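You operate a simulated robot arm through the tools that you are given. There is no shell and no other tool. Be economical: measure what you need, move in short steps, check, and stop when the job is done.

You run a simulated two-armed robot. Do the job below in one go: nothing can be reset, and whatever is moved stays where it is left.

## Task
Pick up the purple box with the latest date from the chest-high shelf of the blue rack with one hand, pass it to the other hand and put it on the lower shelf of the bin stand. Set down upright: purple box.

Only the result counts: the job must be done as asked and must still hold three seconds after the hand-in. Knocking over, shifting, dropping, spilling or breaking anything else fails it.

## Robot
Two 6-joint arms with two-finger parallel grippers on one trunk, on a base that drives. Base frame: it is fixed to the floor where the robot stands at the start and does not move with it; the origin is under the middle of the robot, x ahead of it, y to its left, z up. Lengths are in mm, angles in rad, forces in N, time in s.
The left shoulder is at the start at [-29, 177, 887], the right one opposite. With the tool pointing down near the work surface each hand reaches from about 100 to 600 mm from the robot's upright axis, wherever it stands, measured 20 degrees to its own side. Places, roughly: lower shelf of the bin stand [600, -1000, 500]. Payload 1.57 kg a hand.
Tool frame (each hand has its own): the origin (TCP) lies between the finger pads and is the grasp point; the fingertips stand 30 mm ahead of it; z points along the fingers, y is the line along which they close. The gripper opens to 80 mm. The fingers are 17 mm wide and 12 mm thick; the gripper's body (40 by 82 mm) begins 80 mm behind the TCP.
Orientation is that of the tool frame in the base frame, as a unit quaternion [x, y, z, w]. With the fingers straight down and closing along the base's y, the tool's x points along the base's -x, its y along +y and its z along -z.

## Interface
- The arms move only by the tool apply_moves. It takes "left_commands", "right_commands" or both (then of equal length, played together; a hand with none holds still); each is a list of rows, each an object (a shift or turn left out is 0, a gripper value left out holds the last) with "jaw": the opening, from 0 (shut) to 1 (fully open); "slide": the shift along the base's x, y, z in cm, a list of three; "angular": the turn, a rotation vector about the base's x, y, z in rad, a list of three. In form: [{"jaw": jaw, "slide": [tx, ty, tz], "angular": [rx, ry, rz]}, ...]. A call has 1 to 8 rows; each row shifts and turns the commanded pose from where the row before left it. Rows are played at 5 a second. More than 50 mm and 0.15 rad between two rows, or a gripper value outside its range, and nothing of the call is played. A pose out of reach is approached as far as the arm can. The call stops where the force on the tool passes 40 N (or 10 N more than at its start, if that is more) or the arm is blocked; 0.2 s more then pass. The fingers move at their own pace (about 72 mm/s each) and stop on an object; they squeeze with about 31 N. The grip force told is the motor's: it shows also when the fingers shut on nothing. Time passes only in rows, and 0.2 s behind the last, so rows that do not move let the fingers close. The reply holds the time, the measured pose of the TCP, the force on the tool along the base axes, the opening and the grip force, in the units named above and with some noise, with the torque about the TCP (base axes, N m) and any sound that the robot's microphone picked up.
- Cameras (640 x 400 px; columns grow to the right, rows downward): "scene" is now at [35.5, -41.1, 1639.7]; the picture's right is [-0.45, -0.89, 0.00], its down [-0.44, 0.22, -0.87] and it looks along [0.78, -0.39, -0.49] (base axes); focal length 274 px, centre (320, 200). "left" rides on the left gripper at [72, 7, -122] in its tool frame; the picture's right is [-0.09, 1.00, 0.00], its down [-0.84, -0.08, -0.54] and it looks along [-0.54, -0.05, 0.84] (tool axes); focal length 238 px, centre (320, 200). "right" rides on the right gripper at [72, -7, -122] in its tool frame; the picture's right is [0.09, 1.00, 0.00], its down [-0.84, 0.08, -0.54] and it looks along [-0.54, 0.05, 0.84] (tool axes); focal length 238 px, centre (320, 200). There is no depth. A picture from a camera that has moved, and an enlarged one, comes with that camera's place and axes in the base frame and with its lens.
- grab_frame(camera): a new picture of that camera. The clock stands still meanwhile.
- slide_trunk(by): slides the trunk up (or, below 0, down) by that many mm; the arms and the scene camera ride with it, the base frame stays. It gives what a move gives, with no picture.
- drive_base(legs): drives the robot by 1 to 6 legs, each [ahead, left, turn to the left] in mm, mm and rad, along the robot's own axes; the way and the turn of a leg run together, so that a leg with both is an arc; at most 1500 mm and 3.142 rad a leg. The arms and the cameras ride along, it lands a little off, and it stops where it bumps. It gives what a move gives.
- pan_tilt(pan, tilt): turns the head with the scene camera to pan (to the left, within 2.496 rad either way) and tilt (down, from -0.506 to 1.204), counted from straight ahead of the robot. It gives what a move gives.
- zoom(camera, box): a new picture of the part [left, top, right, bottom] of that camera's present view, enlarged. The clock stands still meanwhile.
- close_job(): hands the job in; it is judged then, once.

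Go step by step. Nothing tells you exact positions but the pictures and the camera data: compare them with the known pose of the tool, close in by small moves and look again before you grip or let go. The budget is 120 turns and 108 pictures, counting those below and the enlarged ones. Unless the task says otherwise, let go and move clear before handing in, and close with one line.

The tools are called by a JSON object that holds its "method" and its "body". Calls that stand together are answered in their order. apply_moves: Moves the arms, as the interface text tells. Its arguments: {"type":"object","properties":{"left_commands":{"type":"array","items":{"type":"object","properties":{"jaw":{"type":"number"},"slide":{"type":"array","items":{"type":"number"}},"angular":{"type":"array","items":{"type":"number"}}}}},"right_commands":{"type":"array","items":{"type":"object","properties":{"jaw":{"type":"number"},"slide":{"type":"array","items":{"type":"number"}},"angular":{"type":"array","items":{"type":"number"}}}}}},"required":[]} The other tools are called the same way: slide_trunk (by) slides the trunk up or down; drive_base (legs) drives the base; pan_tilt (pan, tilt) turns the head that bears the scene camera; grab_frame (camera) takes a picture; zoom (camera, box) takes an enlarged picture of a part of a camera's view; close_job () hands the job in.

At the start:

```text
time: 0.0
left_ee_pos: [346.7, -53.7, 1379.9]
left_ee_rot: [0.0, 1.0, 0.0, -0.001]
left_ft_force: [0.3, -0.5, -0.2]
left_wrist_torque: [0.01, -0.02, -0.04]
left_opening: 79.7
left_grasp_force: 0.1
right_ee_pos: [302.6, -371.0, 1401.0]
right_ee_rot: [0.0, 1.0, 0.0, 0.0]
right_ft_force: [0.1, -0.4, -0.3]
right_wrist_torque: [0.02, -0.01, -0.01]
right_opening: 80.1
right_grasp_force: 0.0
trunk travel left (down, up): [-328.0, 0.0]
robot x, y, heading: [2.1, 1.9, 0.002]
head pan, tilt: [-0.466, 0.517]
```

scene: 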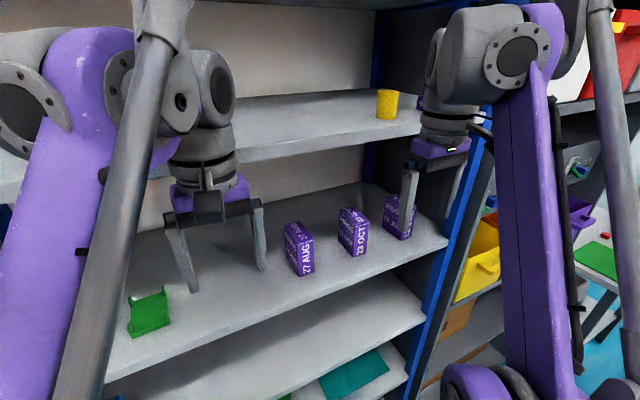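
right: 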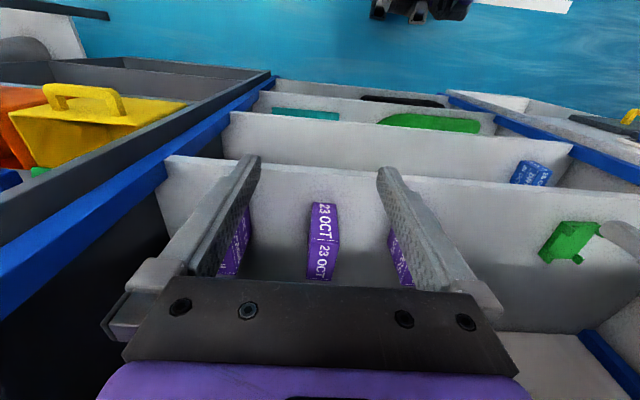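
left: 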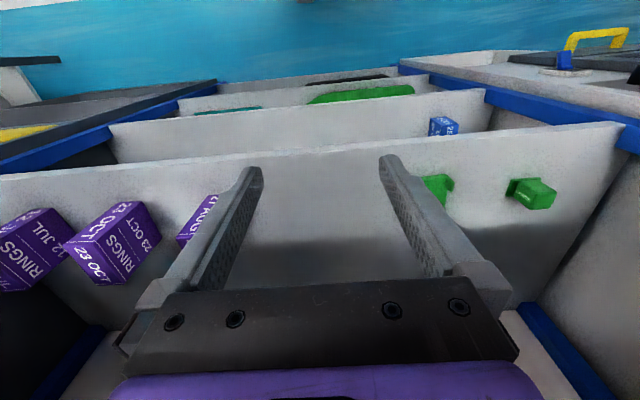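

I see three purple boxes on the chest-high shelf, apparently dated 27 AUG, 23 OCT and 12 JUL. I'll zoom in to read the dates and look around.

{"method": "zoom", "body": {"camera": "scene", "box": [260, 170, 460, 295]}}

{"method": "zoom", "body": {"camera": "left", "box": [0, 170, 240, 320]}}

{"method": "zoom", "body": {"camera": "right", "box": [200, 170, 440, 320]}}

```text
3.20 times, centred on (360, 232) of scene
camera zoom: at [35.5, -41.1, 1639.7], right [-0.45, -0.89, 0.0], down [-0.44, 0.22, -0.87], along [0.78, -0.39, -0.49], focal length 878 px, centre (192, 96)
```

zoom: 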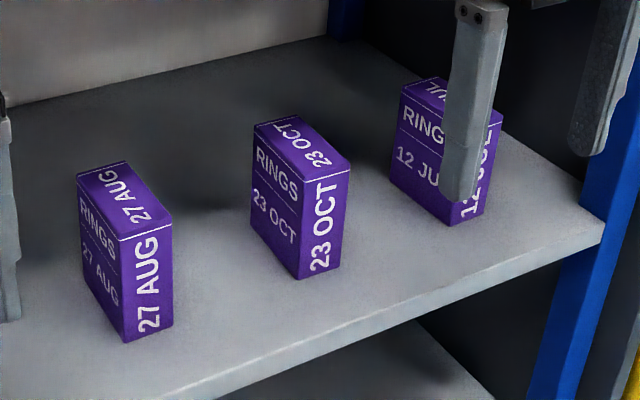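

```text
2.67 times, centred on (120, 245) of left
camera zoom: at [274.6, -46.5, 1500.8], right [0.09, 1.0, 0.0], down [0.84, -0.08, 0.54], along [0.54, -0.05, -0.84], focal length 636 px, centre (853, 80)
```

zoom: 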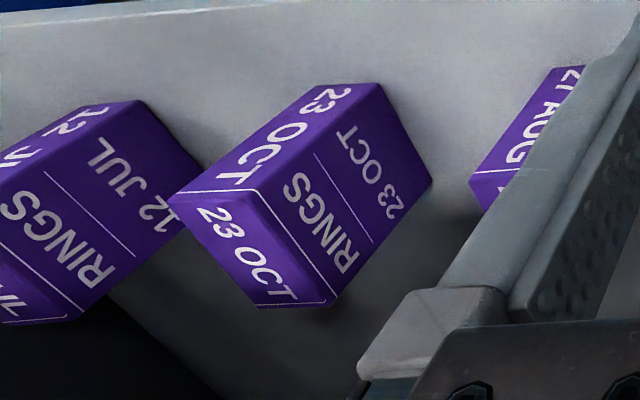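

```text
2.67 times, centred on (320, 245) of right
camera zoom: at [229.8, -377.7, 1523.8], right [-0.09, 1.0, 0.0], down [0.84, 0.08, 0.54], along [0.54, 0.05, -0.84], focal length 636 px, centre (320, 80)
```

zoom: 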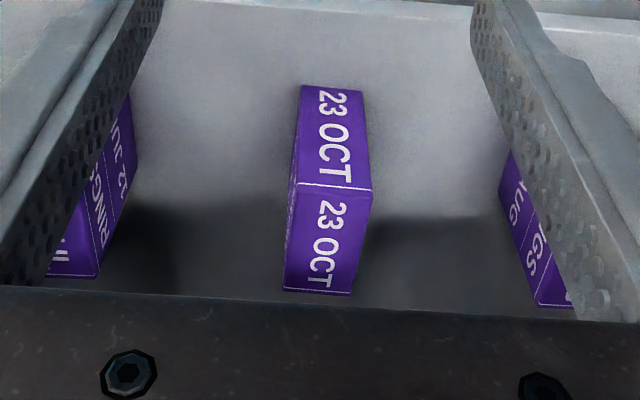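

The latest date is 23 OCT, the middle box, with its centre near (495, -357, 1243) and turned slightly. Next I'll look at the bin stand and at the clearance above the shelf.

{"method": "pan_tilt", "body": {"pan": -1.1, "tilt": 0.7}}

{"method": "grab_frame", "body": {"camera": "scene"}}

{"method": "pan_tilt", "body": {"pan": -0.3, "tilt": 0.2}}

{"method": "grab_frame", "body": {"camera": "scene"}}

```text
time: 1.0
left_ee_pos: [345.9, -54.6, 1379.2]
left_ee_rot: [0.0, 1.0, 0.0, 0.0]
left_ft_force: [0.0, 1.3, 1.0]
left_wrist_torque: [0.02, 0.01, -0.04]
left_opening: 80.2
left_grasp_force: 0.0
right_ee_pos: [303.5, -371.4, 1400.6]
right_ee_rot: [0.0, 1.0, -0.001, 0.0]
right_ft_force: [-0.1, 0.9, 0.3]
right_wrist_torque: [0.02, 0.02, -0.01]
right_opening: 80.0
right_grasp_force: 0.0
trunk travel left (down, up): [-328.0, 0.0]
robot x, y, heading: [1.8, 1.4, 0.0]
head pan, tilt: [-1.1, 0.7]
```

```text
101 pictures are left
camera scene: at [-6.8, -76.0, 1623.5], right [-0.89, -0.45, 0.0], down [-0.29, 0.57, -0.77], along [0.35, -0.68, -0.64], focal length 274 px, centre (320, 200)
```

scene: 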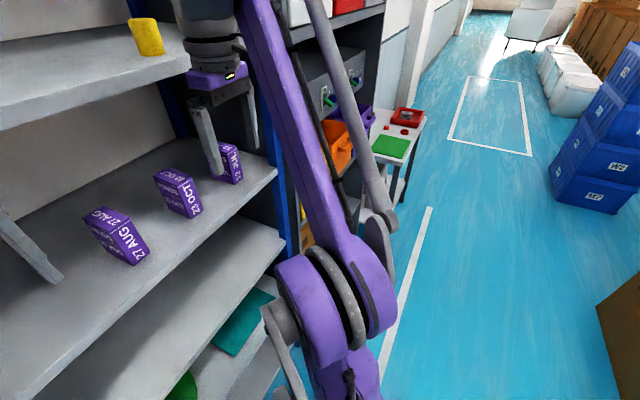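

```text
time: 2.1
left_ee_pos: [345.0, -53.4, 1380.3]
left_ee_rot: [0.0, 1.0, 0.0, 0.0]
left_ft_force: [-1.2, 0.0, 0.2]
left_wrist_torque: [0.03, -0.02, -0.01]
left_opening: 79.9
left_grasp_force: 0.1
right_ee_pos: [304.6, -371.1, 1402.1]
right_ee_rot: [0.0, 1.0, 0.0, 0.0]
right_ft_force: [0.4, 0.0, -0.4]
right_wrist_torque: [-0.05, 0.04, 0.01]
right_opening: 80.1
right_grasp_force: 0.1
trunk travel left (down, up): [-328.0, 0.0]
robot x, y, heading: [1.3, 0.9, -0.004]
head pan, tilt: [-0.3, 0.201]
```

```text
100 pictures are left
camera scene: at [43.6, -27.9, 1668.9], right [-0.3, -0.96, 0.0], down [-0.19, 0.06, -0.98], along [0.94, -0.29, -0.2], focal length 274 px, centre (320, 200)
```

scene: 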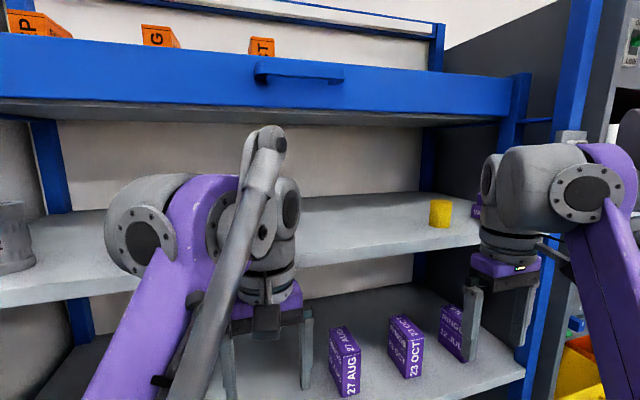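

The upper shelf's underside is only about 200 mm above the box, so I'll grip from the front with the tool level. First I'll rotate the right hand forward at a safe distance from the rack.

{"method": "apply_moves", "body": {"right_commands": [{"jaw": 1, "slide": [0, 0.4, -1.4], "angular": [0, -0.15, 0]}, {"slide": [0, 0.4, -1.4], "angular": [0, -0.15, 0]}, {"slide": [0, 0.4, -1.4], "angular": [0, -0.15, 0]}, {"slide": [0, 0.4, -1.4], "angular": [0, -0.15, 0]}, {"slide": [0, 0.4, -1.4], "angular": [0, -0.15, 0]}, {"slide": [0, 0.4, -1.4], "angular": [0, -0.15, 0]}, {"slide": [0, 0.4, -1.4], "angular": [0, -0.15, 0]}, {"slide": [0, 0.4, -1.4], "angular": [0, -0.15, 0]}]}}

{"method": "apply_moves", "body": {"right_commands": [{"slide": [0, 0.5, -1.5], "angular": [0, -0.13, 0]}, {"slide": [0, 0.5, -1.5], "angular": [0, -0.12, 0]}, {"slide": [0, 0.5, -1.5], "angular": [0, -0.12, 0]}]}}

{"method": "pan_tilt", "body": {"pan": -0.5, "tilt": 0.7}}

{"method": "grab_frame", "body": {"camera": "scene"}}

{"method": "grab_frame", "body": {"camera": "right"}}

```text
time: 3.7
left_ee_pos: [346.5, -53.3, 1379.3]
left_ee_rot: [0.0, 1.0, 0.001, 0.0]
left_ft_force: [-0.2, 1.0, 0.0]
left_wrist_torque: [-0.01, -0.04, 0.0]
left_opening: 80.1
left_grasp_force: 0.0
right_ee_pos: [363.7, -343.3, 1338.3]
right_ee_rot: [-0.059, 0.887, 0.035, 0.456]
right_ft_force: [0.1, -0.4, 0.1]
right_wrist_torque: [0.02, -0.03, 0.0]
right_opening: 80.1
right_grasp_force: 0.1
trunk travel left (down, up): [-328.0, 0.0]
robot x, y, heading: [2.3, -1.7, -0.001]
head pan, tilt: [-0.3, 0.201]
stopped in row 7 (right hand): the arm was blocked; the commanded pose is now the measured one
```

```text
time: 4.7
left_ee_pos: [344.9, -53.9, 1380.0]
left_ee_rot: [0.0, 1.0, 0.0, 0.0]
left_ft_force: [-0.5, 0.5, -0.2]
left_wrist_torque: [-0.01, 0.03, 0.0]
left_opening: 80.3
left_grasp_force: 0.1
right_ee_pos: [392.8, -337.7, 1311.8]
right_ee_rot: [-0.08, 0.787, 0.039, 0.61]
right_ft_force: [0.1, 0.4, 0.7]
right_wrist_torque: [-0.01, 0.04, 0.03]
right_opening: 80.0
right_grasp_force: 0.1
trunk travel left (down, up): [-328.0, 0.0]
robot x, y, heading: [4.6, -2.2, -0.001]
head pan, tilt: [-0.3, 0.201]
stopped in row 3 (right hand): the arm was blocked; the commanded pose is now the measured one
```

```text
time: 5.6
left_ee_pos: [346.1, -55.3, 1380.1]
left_ee_rot: [0.0, 1.0, -0.001, -0.001]
left_ft_force: [-0.5, 0.3, 0.6]
left_wrist_torque: [-0.02, 0.0, 0.01]
left_opening: 80.1
left_grasp_force: 0.0
right_ee_pos: [393.8, -339.2, 1311.9]
right_ee_rot: [-0.08, 0.788, 0.038, 0.61]
right_ft_force: [-0.1, 0.2, 0.0]
right_wrist_torque: [0.0, 0.03, 0.01]
right_opening: 79.8
right_grasp_force: 0.0
trunk travel left (down, up): [-328.0, 0.0]
robot x, y, heading: [1.7, 1.8, 0.005]
head pan, tilt: [-0.499, 0.7]
```

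```text
99 pictures are left
camera scene: at [29.3, -41.1, 1623.6], right [-0.48, -0.88, 0.0], down [-0.57, 0.31, -0.77], along [0.67, -0.37, -0.64], focal length 274 px, centre (320, 200)
```

scene: 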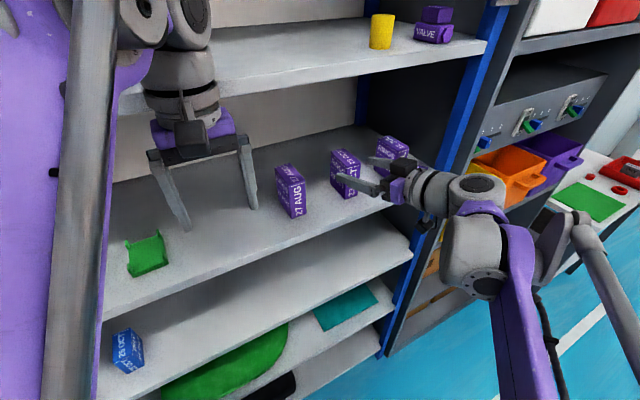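

```text
98 pictures are left
camera right: at [258.8, -370.0, 1273.9], right [-0.19, 0.97, -0.13], down [-0.33, 0.06, 0.94], along [0.92, 0.23, 0.31], focal length 238 px, centre (320, 200)
```

right: 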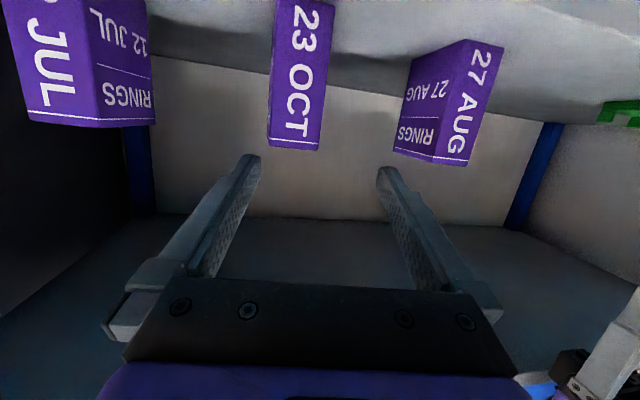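

The arm folds too tightly this close to the rack. I'll back the base off 150 mm and finish levelling the hand there.

{"method": "drive_base", "body": {"legs": [[-150, 0, 0]]}}

{"method": "apply_moves", "body": {"right_commands": [{"slide": [1, 0, -1.5], "angular": [0, -0.11, 0]}, {"slide": [1, 0, -1.5], "angular": [0, -0.11, 0]}, {"slide": [1, 0, -1.5], "angular": [0, -0.11, 0]}]}}

```text
time: 7.0
left_ee_pos: [200.0, -53.2, 1379.8]
left_ee_rot: [-0.002, 1.0, -0.001, 0.0]
left_ft_force: [0.4, 0.6, 0.2]
left_wrist_torque: [0.01, 0.0, -0.01]
left_opening: 80.1
left_grasp_force: 0.0
right_ee_pos: [248.7, -337.9, 1313.0]
right_ee_rot: [-0.081, 0.787, 0.039, 0.611]
right_ft_force: [-0.3, 1.0, -0.2]
right_wrist_torque: [0.02, 0.02, -0.02]
right_opening: 80.1
right_grasp_force: 0.1
trunk travel left (down, up): [-328.0, 0.0]
robot x, y, heading: [-146.0, 1.6, 0.001]
head pan, tilt: [-0.499, 0.7]
```

```text
time: 7.8
left_ee_pos: [198.4, -55.1, 1379.7]
left_ee_rot: [-0.002, 1.0, 0.0, 0.0]
left_ft_force: [-0.3, 0.5, -0.2]
left_wrist_torque: [0.01, -0.02, -0.01]
left_opening: 79.7
left_grasp_force: 0.1
right_ee_pos: [276.4, -338.4, 1267.0]
right_ee_rot: [-0.086, 0.676, 0.025, 0.732]
right_ft_force: [0.2, 0.1, -0.3]
right_wrist_torque: [-0.01, -0.01, -0.01]
right_opening: 79.9
right_grasp_force: 0.1
trunk travel left (down, up): [-328.0, 0.0]
robot x, y, heading: [-151.1, 2.5, 0.007]
head pan, tilt: [-0.499, 0.7]
```

The hand is nearly level but has drifted in yaw and roll. I'll correct it to point along the box (yaw about -0.15) and look again.

{"method": "apply_moves", "body": {"right_commands": [{"slide": [1.3, 0.3, -0.8], "angular": [0.03, 0.023, -0.105]}, {"slide": [1.3, 0.3, -0.8], "angular": [0.03, 0.023, -0.105]}, {"slide": [1.4, 0.2, -0.8], "angular": [0.03, 0.023, -0.105]}]}}

{"method": "grab_frame", "body": {"camera": "scene"}}

{"method": "grab_frame", "body": {"camera": "right"}}

{"method": "zoom", "body": {"camera": "scene", "box": [280, 110, 480, 235]}}

```text
time: 8.6
left_ee_pos: [199.4, -54.0, 1379.3]
left_ee_rot: [-0.002, 1.0, 0.0, 0.0]
left_ft_force: [0.0, -0.2, 0.2]
left_wrist_torque: [-0.02, 0.02, -0.01]
left_opening: 80.4
left_grasp_force: 0.1
right_ee_pos: [316.7, -329.3, 1242.7]
right_ee_rot: [0.055, 0.705, -0.056, 0.705]
right_ft_force: [0.4, -0.4, 0.2]
right_wrist_torque: [-0.01, 0.01, 0.02]
right_opening: 80.2
right_grasp_force: 0.1
trunk travel left (down, up): [-328.0, 0.0]
robot x, y, heading: [-144.0, -0.8, 0.004]
head pan, tilt: [-0.499, 0.7]
```

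```text
97 pictures are left
camera scene: at [-117.9, -41.2, 1623.5], right [-0.48, -0.88, 0.0], down [-0.57, 0.31, -0.76], along [0.67, -0.36, -0.64], focal length 274 px, centre (320, 200)
```

scene: 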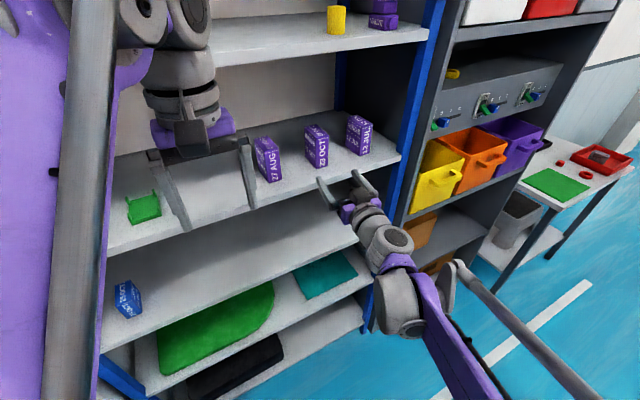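

```text
96 pictures are left
camera right: at [193.5, -316.8, 1171.4], right [0.16, 0.98, -0.09], down [-0.52, 0.16, 0.84], along [0.84, -0.08, 0.54], focal length 238 px, centre (320, 200)
```

right: 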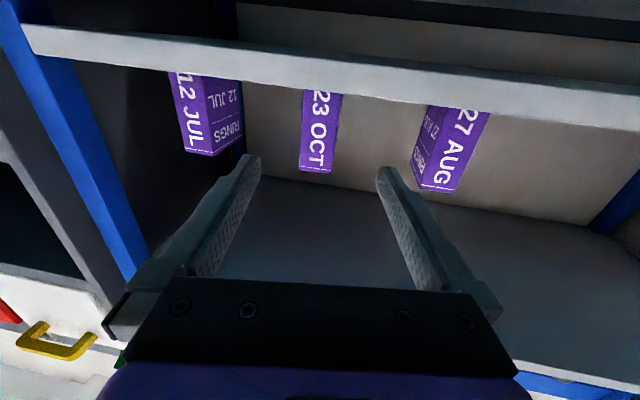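

```text
3.20 times, centred on (380, 172) of scene
camera zoom: at [-117.9, -41.2, 1623.5], right [-0.48, -0.88, 0.0], down [-0.57, 0.31, -0.76], along [0.67, -0.36, -0.64], focal length 878 px, centre (128, 288)
```

zoom: 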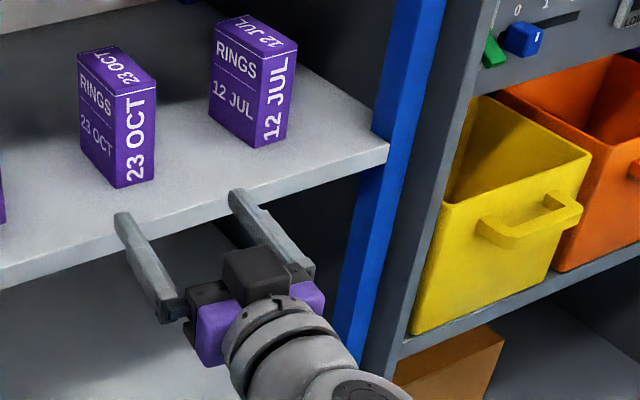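

The hand is level in front of the box. I now put the box front at x≈449, centred at y≈-354, with yaw about -0.06. I'll align and advance part-way, then check.

{"method": "apply_moves", "body": {"right_commands": [{"slide": [0, -1.0, 0], "angular": [0, 0, 0.05]}, {"slide": [0, -0.8, 0], "angular": [0, 0, 0.05]}, {"slide": [2.5, -0.15, 0.1]}, {"slide": [2.5, -0.15, 0]}, {"slide": [2.0, -0.1, 0]}, {}]}}

{"method": "grab_frame", "body": {"camera": "right"}}

{"method": "zoom", "body": {"camera": "scene", "box": [280, 110, 440, 210]}}

```text
time: 10.0
left_ee_pos: [198.9, -53.4, 1378.8]
left_ee_rot: [-0.002, 1.0, 0.0, 0.0]
left_ft_force: [-0.2, 0.0, 0.4]
left_wrist_torque: [-0.02, 0.05, 0.01]
left_opening: 80.1
left_grasp_force: 0.1
right_ee_pos: [386.9, -352.8, 1243.5]
right_ee_rot: [0.019, 0.706, -0.021, 0.707]
right_ft_force: [1.2, -0.3, 0.6]
right_wrist_torque: [0.0, 0.04, 0.0]
right_opening: 80.2
right_grasp_force: 0.0
trunk travel left (down, up): [-328.0, 0.0]
robot x, y, heading: [-148.7, -0.9, -0.001]
head pan, tilt: [-0.499, 0.7]
```

```text
94 pictures are left
camera right: at [262.7, -352.2, 1172.0], right [0.06, 0.99, -0.09], down [-0.54, 0.11, 0.84], along [0.84, 0.0, 0.54], focal length 238 px, centre (320, 200)
```

right: 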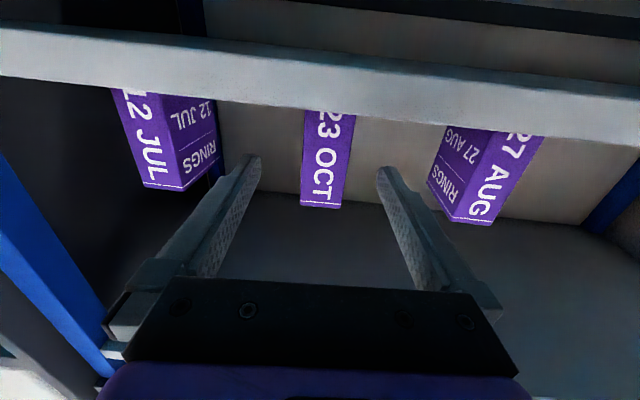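

```text
4.00 times, centred on (360, 160) of scene
camera zoom: at [-118.7, -41.1, 1623.5], right [-0.48, -0.88, 0.0], down [-0.57, 0.31, -0.77], along [0.67, -0.36, -0.64], focal length 1098 px, centre (160, 360)
```

zoom: 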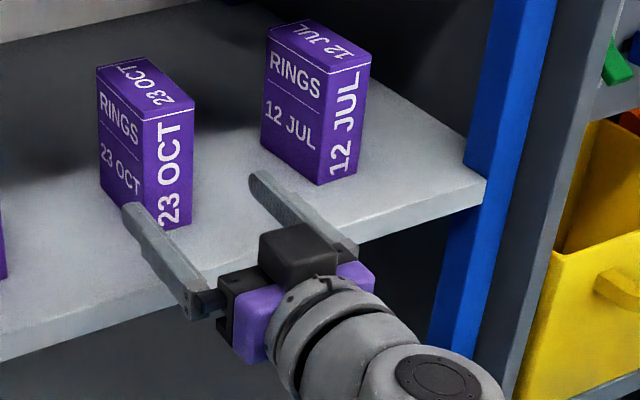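

The box is centred between the fingers. I'll advance 68 mm and check before closing.

{"method": "apply_moves", "body": {"right_commands": [{"slide": [2.5, -0.1, 0]}, {"slide": [2.3, -0.1, 0]}, {"slide": [2.0, -0.05, 0]}, {}]}}

{"method": "grab_frame", "body": {"camera": "right"}}

{"method": "zoom", "body": {"camera": "scene", "box": [280, 110, 440, 210]}}

```text
time: 11.0
left_ee_pos: [197.5, -53.7, 1380.8]
left_ee_rot: [-0.002, 1.0, 0.0, 0.0]
left_ft_force: [0.1, 0.4, 0.4]
left_wrist_torque: [0.0, 0.01, 0.03]
left_opening: 80.0
left_grasp_force: 0.0
right_ee_pos: [454.8, -353.1, 1243.7]
right_ee_rot: [0.019, 0.706, -0.021, 0.708]
right_ft_force: [-0.8, -0.6, -0.4]
right_wrist_torque: [0.02, 0.03, -0.02]
right_opening: 80.1
right_grasp_force: 0.1
trunk travel left (down, up): [-328.0, 0.0]
robot x, y, heading: [-141.7, -0.4, 0.002]
head pan, tilt: [-0.499, 0.7]
```

```text
92 pictures are left
camera right: at [332.2, -353.7, 1172.8], right [0.06, 0.99, -0.1], down [-0.54, 0.11, 0.84], along [0.84, 0.0, 0.54], focal length 238 px, centre (320, 200)
```

right: 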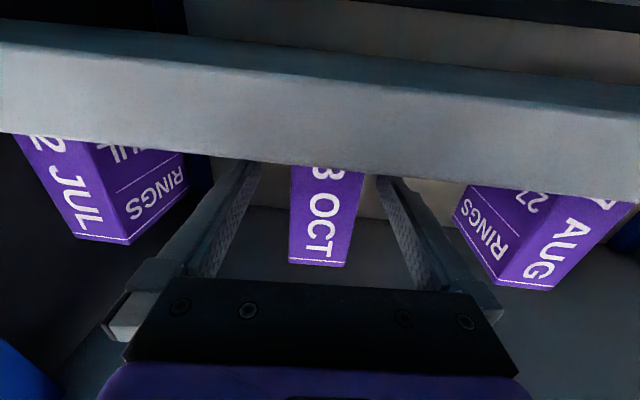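

```text
4.00 times, centred on (360, 160) of scene
camera zoom: at [-118.7, -41.2, 1623.5], right [-0.48, -0.88, 0.0], down [-0.57, 0.31, -0.77], along [0.67, -0.36, -0.64], focal length 1098 px, centre (160, 360)
```

zoom: 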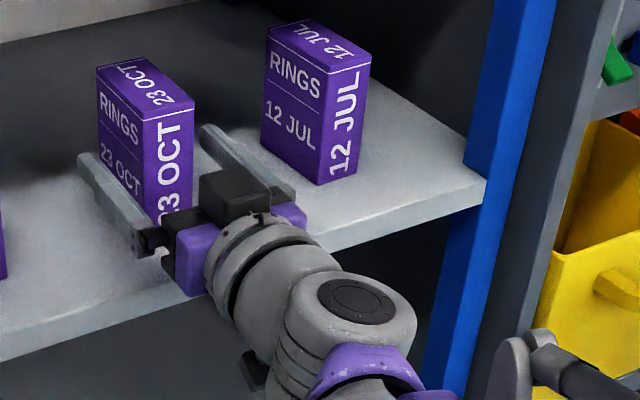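

The fingers straddle the box well. I'll close on it.

{"method": "apply_moves", "body": {"right_commands": [{"jaw": 0}, {}, {}, {}, {}]}}

{"method": "zoom", "body": {"camera": "scene", "box": [280, 110, 440, 210]}}

```text
time: 12.2
left_ee_pos: [198.6, -53.6, 1379.4]
left_ee_rot: [-0.002, 1.0, -0.001, 0.0]
left_ft_force: [0.5, 0.0, 0.2]
left_wrist_torque: [-0.01, -0.03, 0.01]
left_opening: 80.1
left_grasp_force: 0.1
right_ee_pos: [456.4, -354.8, 1244.5]
right_ee_rot: [0.02, 0.706, -0.021, 0.707]
right_ft_force: [0.4, 0.9, 0.0]
right_wrist_torque: [0.06, -0.05, -0.04]
right_opening: 37.9
right_grasp_force: 30.7
trunk travel left (down, up): [-328.0, 0.0]
robot x, y, heading: [-143.7, 1.7, 0.006]
head pan, tilt: [-0.499, 0.7]
```

```text
4.00 times, centred on (360, 160) of scene
camera zoom: at [-118.2, -41.2, 1623.5], right [-0.48, -0.88, 0.0], down [-0.57, 0.31, -0.76], along [0.67, -0.36, -0.64], focal length 1098 px, centre (160, 360)
```

zoom: 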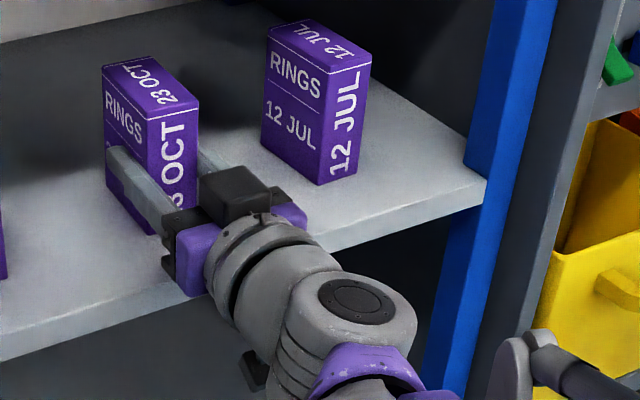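

The box is held at 37.9 mm wide. I'll lift it 35 mm and see whether it stays.

{"method": "apply_moves", "body": {"right_commands": [{"slide": [0, 0, 0.7]}, {"slide": [0, 0, 1.0]}, {"slide": [0, 0, 1.0]}, {"slide": [0, 0, 0.8]}, {}]}}

{"method": "grab_frame", "body": {"camera": "scene"}}

```text
time: 13.4
left_ee_pos: [198.2, -53.7, 1379.7]
left_ee_rot: [-0.002, 1.0, 0.0, 0.001]
left_ft_force: [-0.6, 0.1, 0.5]
left_wrist_torque: [-0.03, -0.02, -0.01]
left_opening: 79.9
left_grasp_force: 0.0
right_ee_pos: [455.4, -354.0, 1278.1]
right_ee_rot: [0.018, 0.706, -0.021, 0.708]
right_ft_force: [0.0, 0.8, -1.3]
right_wrist_torque: [0.0, 0.03, 0.04]
right_opening: 37.7
right_grasp_force: 30.8
trunk travel left (down, up): [-328.0, 0.0]
robot x, y, heading: [-148.7, 0.7, 0.007]
head pan, tilt: [-0.499, 0.7]
```

```text
89 pictures are left
camera scene: at [-118.1, -41.4, 1623.5], right [-0.48, -0.88, 0.0], down [-0.57, 0.31, -0.76], along [0.67, -0.36, -0.64], focal length 274 px, centre (320, 200)
```

scene: 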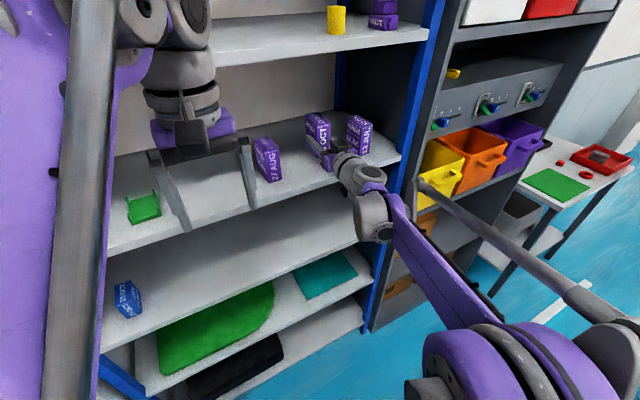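

The box is lifted and held. I'll glance behind the robot, then back straight out of the rack.

{"method": "pan_tilt", "body": {"pan": -2.45, "tilt": 0.6}}

{"method": "grab_frame", "body": {"camera": "scene"}}

{"method": "pan_tilt", "body": {"pan": 2.45, "tilt": 0.6}}

{"method": "grab_frame", "body": {"camera": "scene"}}

```text
time: 15.3
left_ee_pos: [198.8, -52.5, 1379.3]
left_ee_rot: [-0.002, 1.0, 0.0, 0.0]
left_ft_force: [0.3, 0.4, -0.2]
left_wrist_torque: [-0.02, 0.01, -0.01]
left_opening: 79.6
left_grasp_force: 0.0
right_ee_pos: [456.1, -354.6, 1278.4]
right_ee_rot: [0.018, 0.706, -0.021, 0.708]
right_ft_force: [0.0, -0.1, -2.0]
right_wrist_torque: [0.01, 0.02, 0.03]
right_opening: 37.2
right_grasp_force: 31.1
trunk travel left (down, up): [-328.0, 0.0]
robot x, y, heading: [-148.4, 0.9, 0.005]
head pan, tilt: [-2.45, 0.6]
```

```text
88 pictures are left
camera scene: at [-260.8, -57.5, 1632.2], right [-0.64, 0.77, 0.0], down [0.43, 0.36, -0.83], along [-0.63, -0.53, -0.56], focal length 274 px, centre (320, 200)
```

scene: 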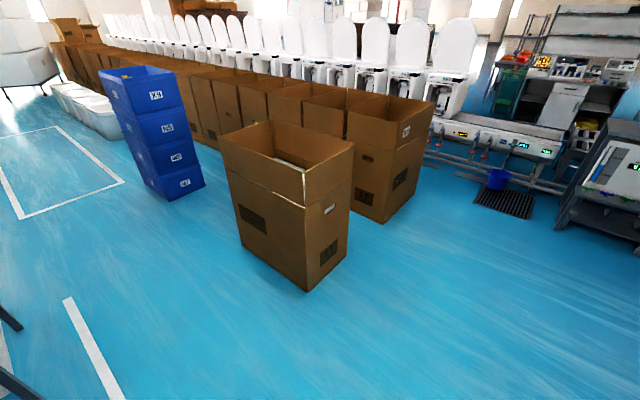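

```text
time: 19.1
left_ee_pos: [196.9, -54.1, 1380.3]
left_ee_rot: [-0.001, 1.0, 0.0, 0.0]
left_ft_force: [-0.7, 0.1, -0.7]
left_wrist_torque: [-0.02, -0.02, -0.02]
left_opening: 80.0
left_grasp_force: 0.0
right_ee_pos: [455.3, -353.7, 1279.6]
right_ee_rot: [0.019, 0.706, -0.02, 0.707]
right_ft_force: [-0.6, 0.4, -1.1]
right_wrist_torque: [0.03, 0.05, -0.03]
right_opening: 37.7
right_grasp_force: 31.2
trunk travel left (down, up): [-328.0, 0.0]
robot x, y, heading: [-149.7, 0.7, 0.008]
head pan, tilt: [2.45, 0.6]
```

```text
87 pictures are left
camera scene: at [-261.1, 55.3, 1632.2], right [0.64, 0.77, 0.0], down [0.44, -0.36, -0.83], along [-0.64, 0.52, -0.56], focal length 274 px, centre (320, 200)
```

scene: 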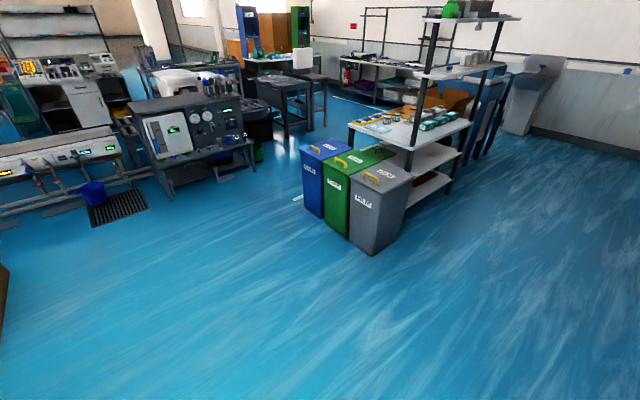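

There's about a metre of free floor behind. I'm backing up 300 mm and turning the camera to the bin stand.

{"method": "drive_base", "body": {"legs": [[-300, 0, 0]]}}

{"method": "pan_tilt", "body": {"pan": -0.75, "tilt": 0.6}}

{"method": "grab_frame", "body": {"camera": "scene"}}

```text
time: 21.2
left_ee_pos: [-102.9, -54.7, 1379.2]
left_ee_rot: [0.0, 1.0, -0.001, 0.0]
left_ft_force: [0.0, -0.2, -0.6]
left_wrist_torque: [-0.04, 0.0, 0.0]
left_opening: 80.1
left_grasp_force: 0.1
right_ee_pos: [152.9, -355.4, 1278.1]
right_ee_rot: [0.021, 0.706, -0.023, 0.707]
right_ft_force: [0.9, 0.0, -1.0]
right_wrist_torque: [0.02, 0.03, -0.03]
right_opening: 37.7
right_grasp_force: 31.1
trunk travel left (down, up): [-328.0, 0.0]
robot x, y, heading: [-453.0, -3.1, 0.002]
head pan, tilt: [2.45, 0.6]
```

```text
time: 23.9
left_ee_pos: [-103.3, -55.3, 1379.5]
left_ee_rot: [0.0, 1.0, 0.0, 0.0]
left_ft_force: [0.3, 0.2, 0.0]
left_wrist_torque: [-0.02, 0.0, -0.03]
left_opening: 80.0
left_grasp_force: 0.2
right_ee_pos: [153.2, -356.5, 1278.9]
right_ee_rot: [0.02, 0.706, -0.023, 0.707]
right_ft_force: [0.3, -0.2, -1.3]
right_wrist_torque: [-0.02, 0.07, -0.02]
right_opening: 37.7
right_grasp_force: 30.9
trunk travel left (down, up): [-328.0, 0.0]
robot x, y, heading: [-450.1, -1.8, 0.001]
head pan, tilt: [-0.75, 0.6]
```

```text
86 pictures are left
camera scene: at [-430.3, -61.4, 1632.2], right [-0.68, -0.73, 0.0], down [-0.41, 0.39, -0.83], along [0.6, -0.56, -0.57], focal length 274 px, centre (320, 200)
```

scene: 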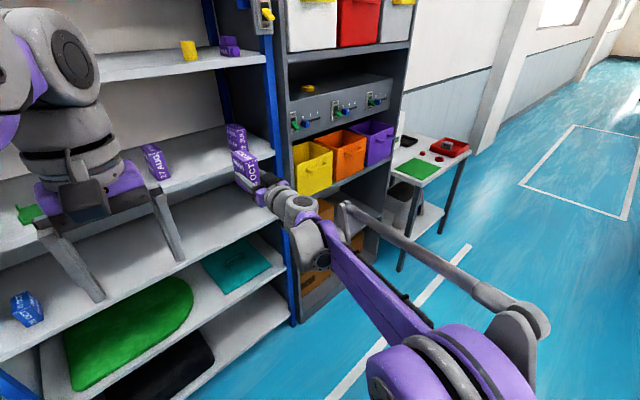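

The bin stand is the grey unit right of the rack. I'll drive sideways in front of it and look at its lower shelf.

{"method": "drive_base", "body": {"legs": [[-50, -1000, 0]]}}

{"method": "pan_tilt", "body": {"pan": 0.15, "tilt": 0.7}}

{"method": "grab_frame", "body": {"camera": "scene"}}

{"method": "grab_frame", "body": {"camera": "right"}}

```text
time: 33.0
left_ee_pos: [-153.0, -1058.1, 1379.4]
left_ee_rot: [0.0, 1.0, -0.001, 0.0]
left_ft_force: [-0.5, 0.3, -0.4]
left_wrist_torque: [0.03, -0.03, 0.0]
left_opening: 80.1
left_grasp_force: 0.0
right_ee_pos: [102.9, -1358.8, 1279.0]
right_ee_rot: [0.02, 0.706, -0.022, 0.707]
right_ft_force: [-0.2, -0.8, -1.6]
right_wrist_torque: [-0.01, 0.03, -0.03]
right_opening: 37.8
right_grasp_force: 30.6
trunk travel left (down, up): [-328.0, 0.0]
robot x, y, heading: [-498.5, -1004.0, 0.002]
head pan, tilt: [-0.75, 0.6]
```

```text
time: 34.2
left_ee_pos: [-153.7, -1057.1, 1378.6]
left_ee_rot: [-0.001, 1.0, 0.0, 0.0]
left_ft_force: [-0.7, -1.6, 0.1]
left_wrist_torque: [-0.01, 0.03, -0.02]
left_opening: 79.6
left_grasp_force: 0.0
right_ee_pos: [102.1, -1359.1, 1278.7]
right_ee_rot: [0.021, 0.706, -0.023, 0.707]
right_ft_force: [-1.0, -0.3, -0.6]
right_wrist_torque: [-0.01, 0.06, -0.01]
right_opening: 37.6
right_grasp_force: 31.0
trunk travel left (down, up): [-328.0, 0.0]
robot x, y, heading: [-502.9, -1002.1, 0.003]
head pan, tilt: [0.15, 0.7]
```

```text
85 pictures are left
camera scene: at [-460.8, -991.3, 1623.5], right [0.15, -0.99, 0.0], down [-0.64, -0.1, -0.76], along [0.76, 0.11, -0.64], focal length 274 px, centre (320, 200)
```

scene: 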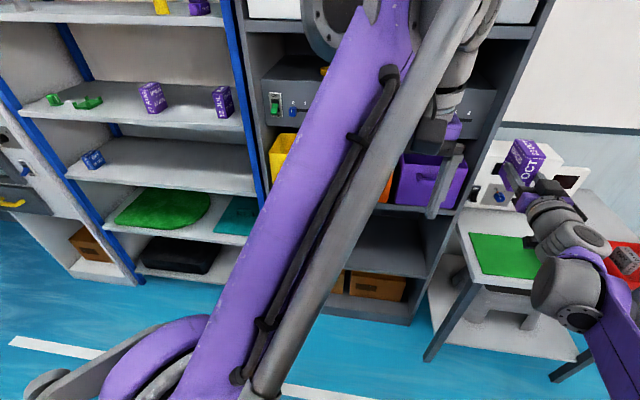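

```text
84 pictures are left
camera right: at [-21.1, -1358.3, 1206.9], right [0.06, 0.99, -0.09], down [-0.54, 0.11, 0.84], along [0.84, 0.0, 0.54], focal length 238 px, centre (320, 200)
```

right: 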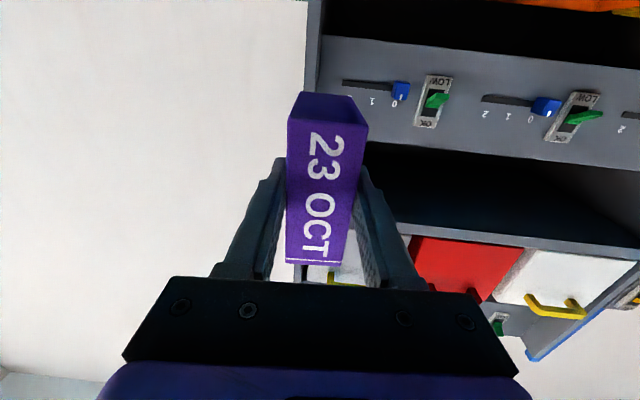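

The empty shelf at z≈500 under the coloured bins is the target: front edge x≈420, and the shelf above is at about 850. I'll do the handover here in the open. The left hand will pitch forward and grip the upper rear of the box from above, while the right brings the box to the middle.

{"method": "apply_moves", "body": {"left_commands": [{"jaw": 1, "slide": [1.5, 0.5, 0.8], "angular": [0, -0.09, 0]}, {"slide": [1.5, 0.5, 0.8], "angular": [0, -0.09, 0]}, {"slide": [1.5, 0.5, 0.8], "angular": [0, -0.09, 0]}, {"slide": [1.5, 0.5, 0.8], "angular": [0, -0.09, 0]}, {"slide": [1.5, 0.5, 0.8], "angular": [0, -0.09, 0]}, {"slide": [1.5, 0.5, 0.8], "angular": [0, -0.07, 0]}]}}

{"method": "apply_moves", "body": {"right_commands": [{"slide": [-0.6, 2.2, -0.7]}, {"slide": [-0.7, 2.3, -0.7]}, {"slide": [-0.7, 2.3, -0.7]}, {"slide": [-0.7, 2.3, -0.7]}, {"slide": [-0.7, 2.3, -0.7]}, {"slide": [-0.7, 2.3, -0.7]}, {"slide": [-0.7, 2.3, -0.7]}]}}

{"method": "grab_frame", "body": {"camera": "scene"}}

{"method": "grab_frame", "body": {"camera": "left"}}

```text
time: 35.6
left_ee_pos: [-61.4, -1028.0, 1427.5]
left_ee_rot: [0.0, 0.966, 0.0, 0.259]
left_ft_force: [1.0, 0.1, 0.2]
left_wrist_torque: [0.0, 0.0, 0.02]
left_opening: 80.0
left_grasp_force: 0.0
right_ee_pos: [102.5, -1357.5, 1278.2]
right_ee_rot: [0.019, 0.706, -0.022, 0.708]
right_ft_force: [-0.2, -0.2, -1.0]
right_wrist_torque: [-0.01, 0.04, 0.0]
right_opening: 37.3
right_grasp_force: 30.9
trunk travel left (down, up): [-328.0, 0.0]
robot x, y, heading: [-499.5, -1002.6, -0.001]
head pan, tilt: [0.15, 0.7]
```

```text
time: 37.2
left_ee_pos: [-62.6, -1027.4, 1427.9]
left_ee_rot: [0.0, 0.966, 0.0, 0.258]
left_ft_force: [-0.3, 0.0, -0.6]
left_wrist_torque: [-0.01, -0.04, 0.03]
left_opening: 79.8
left_grasp_force: 0.0
right_ee_pos: [61.2, -1211.4, 1225.8]
right_ee_rot: [0.013, 0.721, -0.014, 0.692]
right_ft_force: [-0.1, 0.6, -1.1]
right_wrist_torque: [0.0, 0.03, 0.0]
right_opening: 37.7
right_grasp_force: 31.3
right hand out of reach, approached as far as the arm can: row 7
trunk travel left (down, up): [-328.0, 0.0]
robot x, y, heading: [-497.9, -1003.7, 0.001]
head pan, tilt: [0.15, 0.7]
```

```text
83 pictures are left
camera scene: at [-460.7, -991.3, 1623.5], right [0.15, -0.99, 0.0], down [-0.64, -0.1, -0.76], along [0.76, 0.11, -0.64], focal length 274 px, centre (320, 200)
```

scene: 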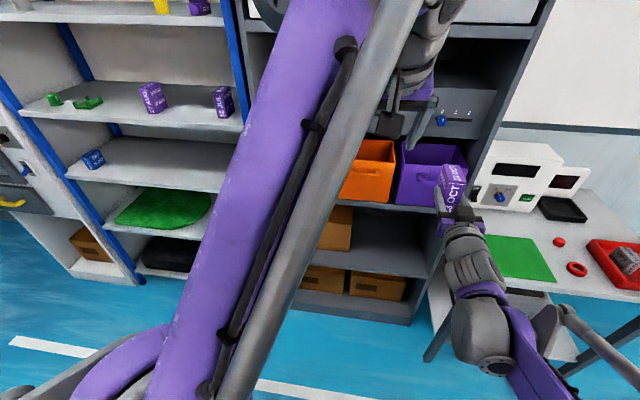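

```text
82 pictures are left
camera left: at [-184.7, -1020.1, 1496.8], right [0.08, 1.0, 0.05], down [0.46, -0.08, 0.89], along [0.89, -0.05, -0.46], focal length 238 px, centre (320, 200)
```

left: 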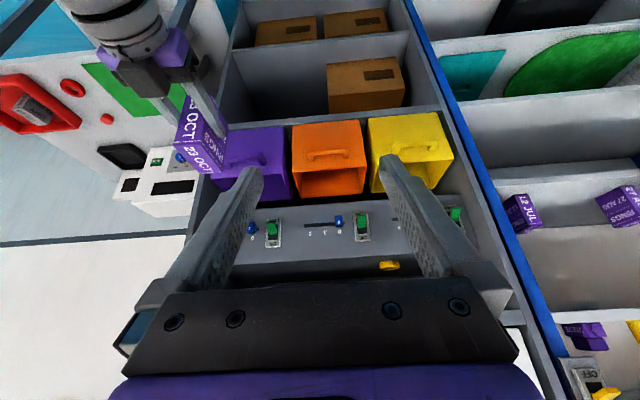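

The right hand ran out of reach going inward at this height. I'll bring it lower and let it yaw left, which should be easier for the arm.

{"method": "apply_moves", "body": {"right_commands": [{"slide": [0, 0, -2.5], "angular": [0, -0.01, 0.06]}, {"slide": [0, 0, -2.5], "angular": [0, -0.01, 0.06]}, {"slide": [0, 0, -2.5], "angular": [0, -0.01, 0.06]}, {"slide": [0, 0, -2.5], "angular": [0, -0.01, 0.06]}, {"slide": [0, 0, -2.5], "angular": [0, 0, 0.06]}, {"slide": [0, 0, -2.5], "angular": [0, 0, 0.06]}, {"slide": [0, 0, -2.5], "angular": [0, 0, 0.04]}]}}

{"method": "apply_moves", "body": {"right_commands": [{"slide": [0, 2.0, 0]}, {"slide": [0, 2.0, 0]}, {"slide": [0, 2.0, 0]}, {"slide": [0, 2.0, 0]}, {"slide": [0, 2.0, 0]}]}}

```text
time: 38.8
left_ee_pos: [-61.2, -1027.5, 1427.0]
left_ee_rot: [0.0, 0.966, 0.0, 0.257]
left_ft_force: [0.3, -0.6, 0.4]
left_wrist_torque: [-0.02, 0.02, -0.02]
left_opening: 79.9
left_grasp_force: 0.0
right_ee_pos: [54.7, -1200.3, 1053.8]
right_ee_rot: [-0.119, 0.683, 0.121, 0.711]
right_ft_force: [-0.4, 0.2, -1.5]
right_wrist_torque: [-0.05, 0.01, 0.03]
right_opening: 37.6
right_grasp_force: 31.5
trunk travel left (down, up): [-328.0, 0.0]
robot x, y, heading: [-501.1, -1003.5, -0.003]
head pan, tilt: [0.15, 0.7]
```

```text
time: 40.0
left_ee_pos: [-62.4, -1026.0, 1427.1]
left_ee_rot: [0.0, 0.967, 0.0, 0.256]
left_ft_force: [-0.1, 0.6, 0.5]
left_wrist_torque: [0.03, 0.0, 0.0]
left_opening: 79.9
left_grasp_force: 0.1
right_ee_pos: [54.6, -1098.1, 1054.6]
right_ee_rot: [-0.119, 0.681, 0.12, 0.712]
right_ft_force: [0.7, 0.4, -2.3]
right_wrist_torque: [-0.03, 0.05, 0.0]
right_opening: 37.5
right_grasp_force: 32.0
trunk travel left (down, up): [-328.0, 0.0]
robot x, y, heading: [-500.2, -1001.4, 0.006]
head pan, tilt: [0.15, 0.7]
```

That worked. I'll bring the box a bit nearer and further left, and turn the left hand to the same heading (0.34 rad).

{"method": "apply_moves", "body": {"right_commands": [{"slide": [-1.6, 1.2, 0], "angular": [0, 0.01, 0]}, {"slide": [-1.6, 1.2, 0], "angular": [0, 0.01, 0]}, {"slide": [-1.6, 1.2, 0], "angular": [0, 0.01, 0]}, {"slide": [-1.6, 1.2, 0], "angular": [0, 0.01, 0]}, {"slide": [-1.6, 0.2, 0]}], "left_commands": [{"slide": [1, 0, -2], "angular": [0, 0, 0.07]}, {"slide": [1, 0, -2], "angular": [0, 0, 0.07]}, {"slide": [1, 0, -2], "angular": [0, 0, 0.07]}, {"slide": [1, 0, -2], "angular": [0, 0, 0.07]}, {"slide": [1, 0, -2], "angular": [0, 0, 0.06]}]}}

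{"method": "grab_frame", "body": {"camera": "left"}}

{"method": "grab_frame", "body": {"camera": "scene"}}

```text
time: 41.2
left_ee_pos: [-12.7, -1029.2, 1327.4]
left_ee_rot: [-0.165, 0.952, 0.044, 0.253]
left_ft_force: [-0.1, -0.5, -0.8]
left_wrist_torque: [0.0, 0.05, 0.02]
left_opening: 80.1
left_grasp_force: 0.0
right_ee_pos: [-27.1, -1050.4, 1054.4]
right_ee_rot: [-0.117, 0.696, 0.123, 0.698]
right_ft_force: [-0.5, 0.9, -0.8]
right_wrist_torque: [0.01, 0.04, 0.02]
right_opening: 37.8
right_grasp_force: 31.3
trunk travel left (down, up): [-328.0, 0.0]
robot x, y, heading: [-503.5, -1004.1, -0.002]
head pan, tilt: [0.15, 0.7]
```

```text
81 pictures are left
camera left: at [-130.0, -1062.8, 1396.7], right [-0.26, 0.96, 0.05], down [0.46, 0.08, 0.89], along [0.85, 0.25, -0.46], focal length 238 px, centre (320, 200)
```

left: 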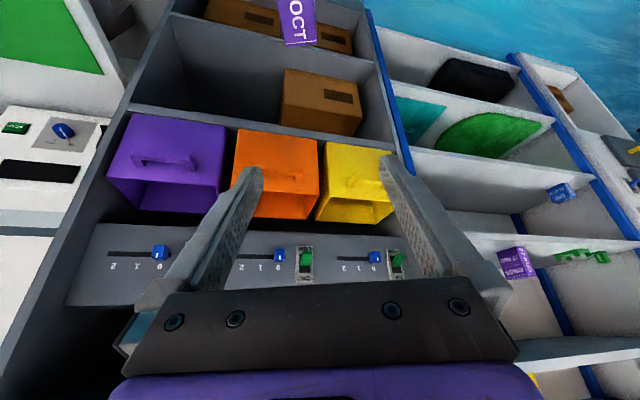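

```text
80 pictures are left
camera scene: at [-460.9, -991.5, 1623.5], right [0.15, -0.99, 0.0], down [-0.64, -0.1, -0.76], along [0.76, 0.11, -0.64], focal length 274 px, centre (320, 200)
```

scene: 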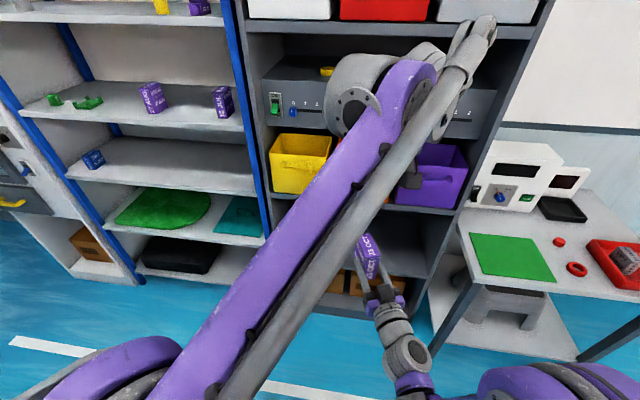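

The left hand is aligned in heading above the box. I'll descend to a pre-grasp point about 120 mm short of the target and check.

{"method": "apply_moves", "body": {"left_commands": [{"slide": [-0.6, -0.5, -2.6]}, {"slide": [-0.6, -0.5, -2.9]}, {"slide": [-0.6, -0.5, -2.9]}, {"slide": [-0.6, -0.6, -2.9]}, {"slide": [-0.7, -0.6, -2.9]}, {}]}}

{"method": "grab_frame", "body": {"camera": "left"}}

{"method": "grab_frame", "body": {"camera": "scene"}}

{"method": "grab_frame", "body": {"camera": "right"}}

```text
time: 42.6
left_ee_pos: [-43.0, -1054.8, 1185.5]
left_ee_rot: [-0.164, 0.952, 0.044, 0.254]
left_ft_force: [0.2, 0.4, -0.1]
left_wrist_torque: [-0.02, -0.01, 0.03]
left_opening: 79.9
left_grasp_force: 0.0
right_ee_pos: [-25.8, -1049.4, 1054.8]
right_ee_rot: [-0.117, 0.696, 0.122, 0.698]
right_ft_force: [-0.1, 0.1, -0.9]
right_wrist_torque: [-0.01, 0.04, 0.0]
right_opening: 37.6
right_grasp_force: 31.1
trunk travel left (down, up): [-328.0, 0.0]
robot x, y, heading: [-502.2, -1002.1, -0.001]
head pan, tilt: [0.15, 0.7]
```

```text
79 pictures are left
camera left: at [-161.1, -1088.3, 1254.0], right [-0.26, 0.97, 0.05], down [0.46, 0.08, 0.89], along [0.85, 0.25, -0.46], focal length 238 px, centre (320, 200)
```

left: 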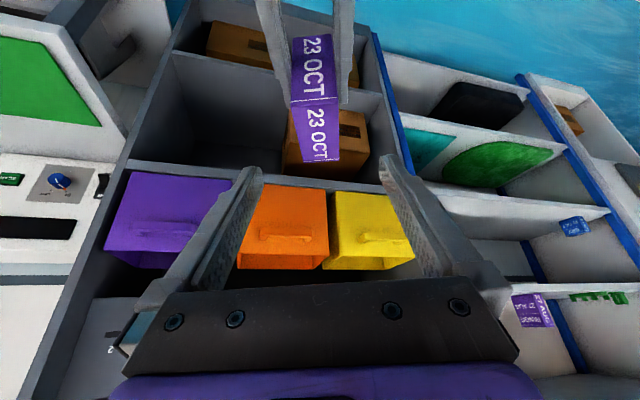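

```text
78 pictures are left
camera scene: at [-460.7, -991.1, 1623.5], right [0.15, -0.99, 0.0], down [-0.64, -0.1, -0.76], along [0.76, 0.11, -0.64], focal length 274 px, centre (320, 200)
```

scene: 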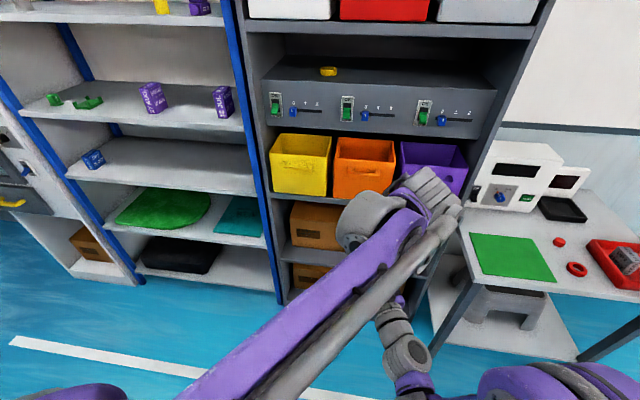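

```text
77 pictures are left
camera right: at [-140.3, -1095.2, 982.3], right [-0.33, 0.94, -0.08], down [-0.54, -0.12, 0.84], along [0.78, 0.32, 0.54], focal length 238 px, centre (320, 200)
```

right: 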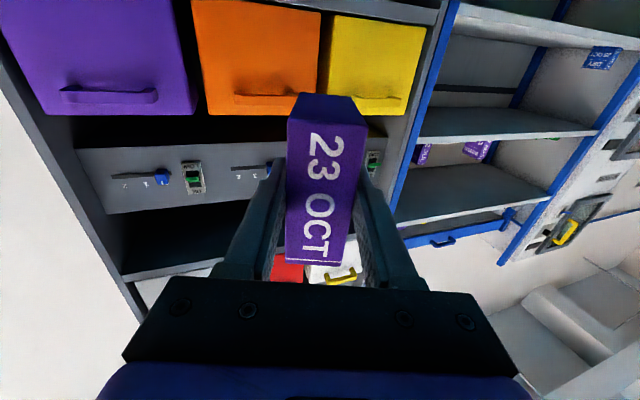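

The box appears where expected, centred between the left fingers. I'll approach along the tool axis in two stages.

{"method": "apply_moves", "body": {"left_commands": [{"slide": [1.1, 0.37, -2.0]}, {"slide": [1.1, 0.37, -2.0]}, {"slide": [1.1, 0.37, -2.0]}, {}]}}

{"method": "grab_frame", "body": {"camera": "left"}}

{"method": "grab_frame", "body": {"camera": "right"}}

```text
time: 43.6
left_ee_pos: [-10.5, -1043.6, 1125.6]
left_ee_rot: [-0.163, 0.953, 0.043, 0.253]
left_ft_force: [-0.6, 0.6, -0.7]
left_wrist_torque: [0.03, -0.02, -0.01]
left_opening: 80.1
left_grasp_force: 0.1
right_ee_pos: [-27.3, -1049.7, 1054.0]
right_ee_rot: [-0.116, 0.696, 0.122, 0.698]
right_ft_force: [-0.5, 0.5, -2.0]
right_wrist_torque: [0.01, 0.03, 0.02]
right_opening: 37.7
right_grasp_force: 31.4
trunk travel left (down, up): [-328.0, 0.0]
robot x, y, heading: [-499.2, -1003.6, -0.001]
head pan, tilt: [0.15, 0.7]
```

```text
76 pictures are left
camera left: at [-127.9, -1077.1, 1194.3], right [-0.26, 0.97, 0.05], down [0.46, 0.08, 0.89], along [0.85, 0.25, -0.46], focal length 238 px, centre (320, 200)
```

left: 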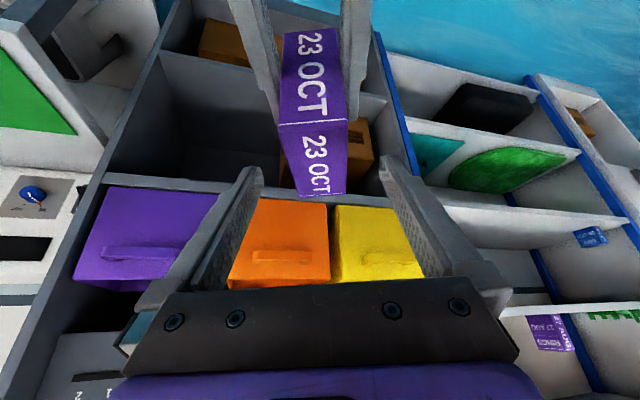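

```text
75 pictures are left
camera right: at [-140.5, -1095.2, 982.4], right [-0.33, 0.94, -0.08], down [-0.54, -0.12, 0.84], along [0.77, 0.32, 0.54], focal length 238 px, centre (320, 200)
```

right: 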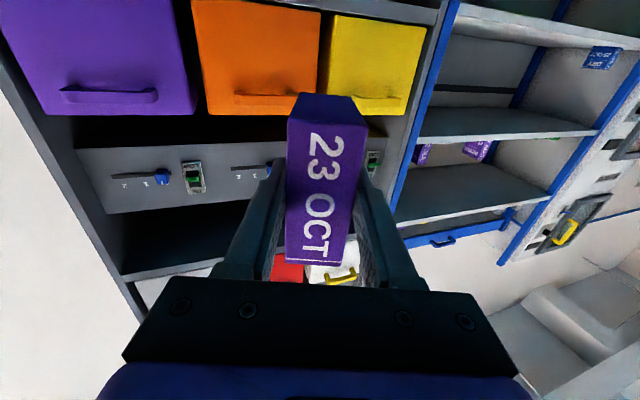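

Still centred. I'll move the last 50 mm to the grip point.

{"method": "apply_moves", "body": {"left_commands": [{"slide": [0.8, 0.25, -1.45]}, {"slide": [0.8, 0.25, -1.45]}, {"slide": [0.7, 0.2, -1.4]}, {}]}}

{"method": "grab_frame", "body": {"camera": "left"}}

```text
time: 44.6
left_ee_pos: [12.4, -1038.1, 1083.3]
left_ee_rot: [-0.163, 0.953, 0.043, 0.253]
left_ft_force: [-0.4, -0.1, 0.4]
left_wrist_torque: [0.01, 0.02, -0.01]
left_opening: 80.0
left_grasp_force: 0.0
right_ee_pos: [-25.9, -1049.0, 1054.4]
right_ee_rot: [-0.116, 0.696, 0.122, 0.698]
right_ft_force: [-0.2, -0.2, -0.9]
right_wrist_torque: [-0.04, 0.01, 0.01]
right_opening: 37.5
right_grasp_force: 31.0
trunk travel left (down, up): [-328.0, 0.0]
robot x, y, heading: [-500.0, -1004.5, -0.003]
head pan, tilt: [0.15, 0.7]
```

```text
74 pictures are left
camera left: at [-105.2, -1071.2, 1152.4], right [-0.26, 0.97, 0.05], down [0.46, 0.08, 0.89], along [0.85, 0.25, -0.46], focal length 238 px, centre (320, 200)
```

left: 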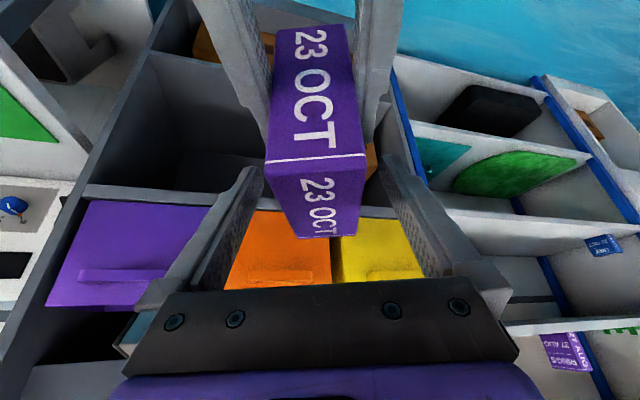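

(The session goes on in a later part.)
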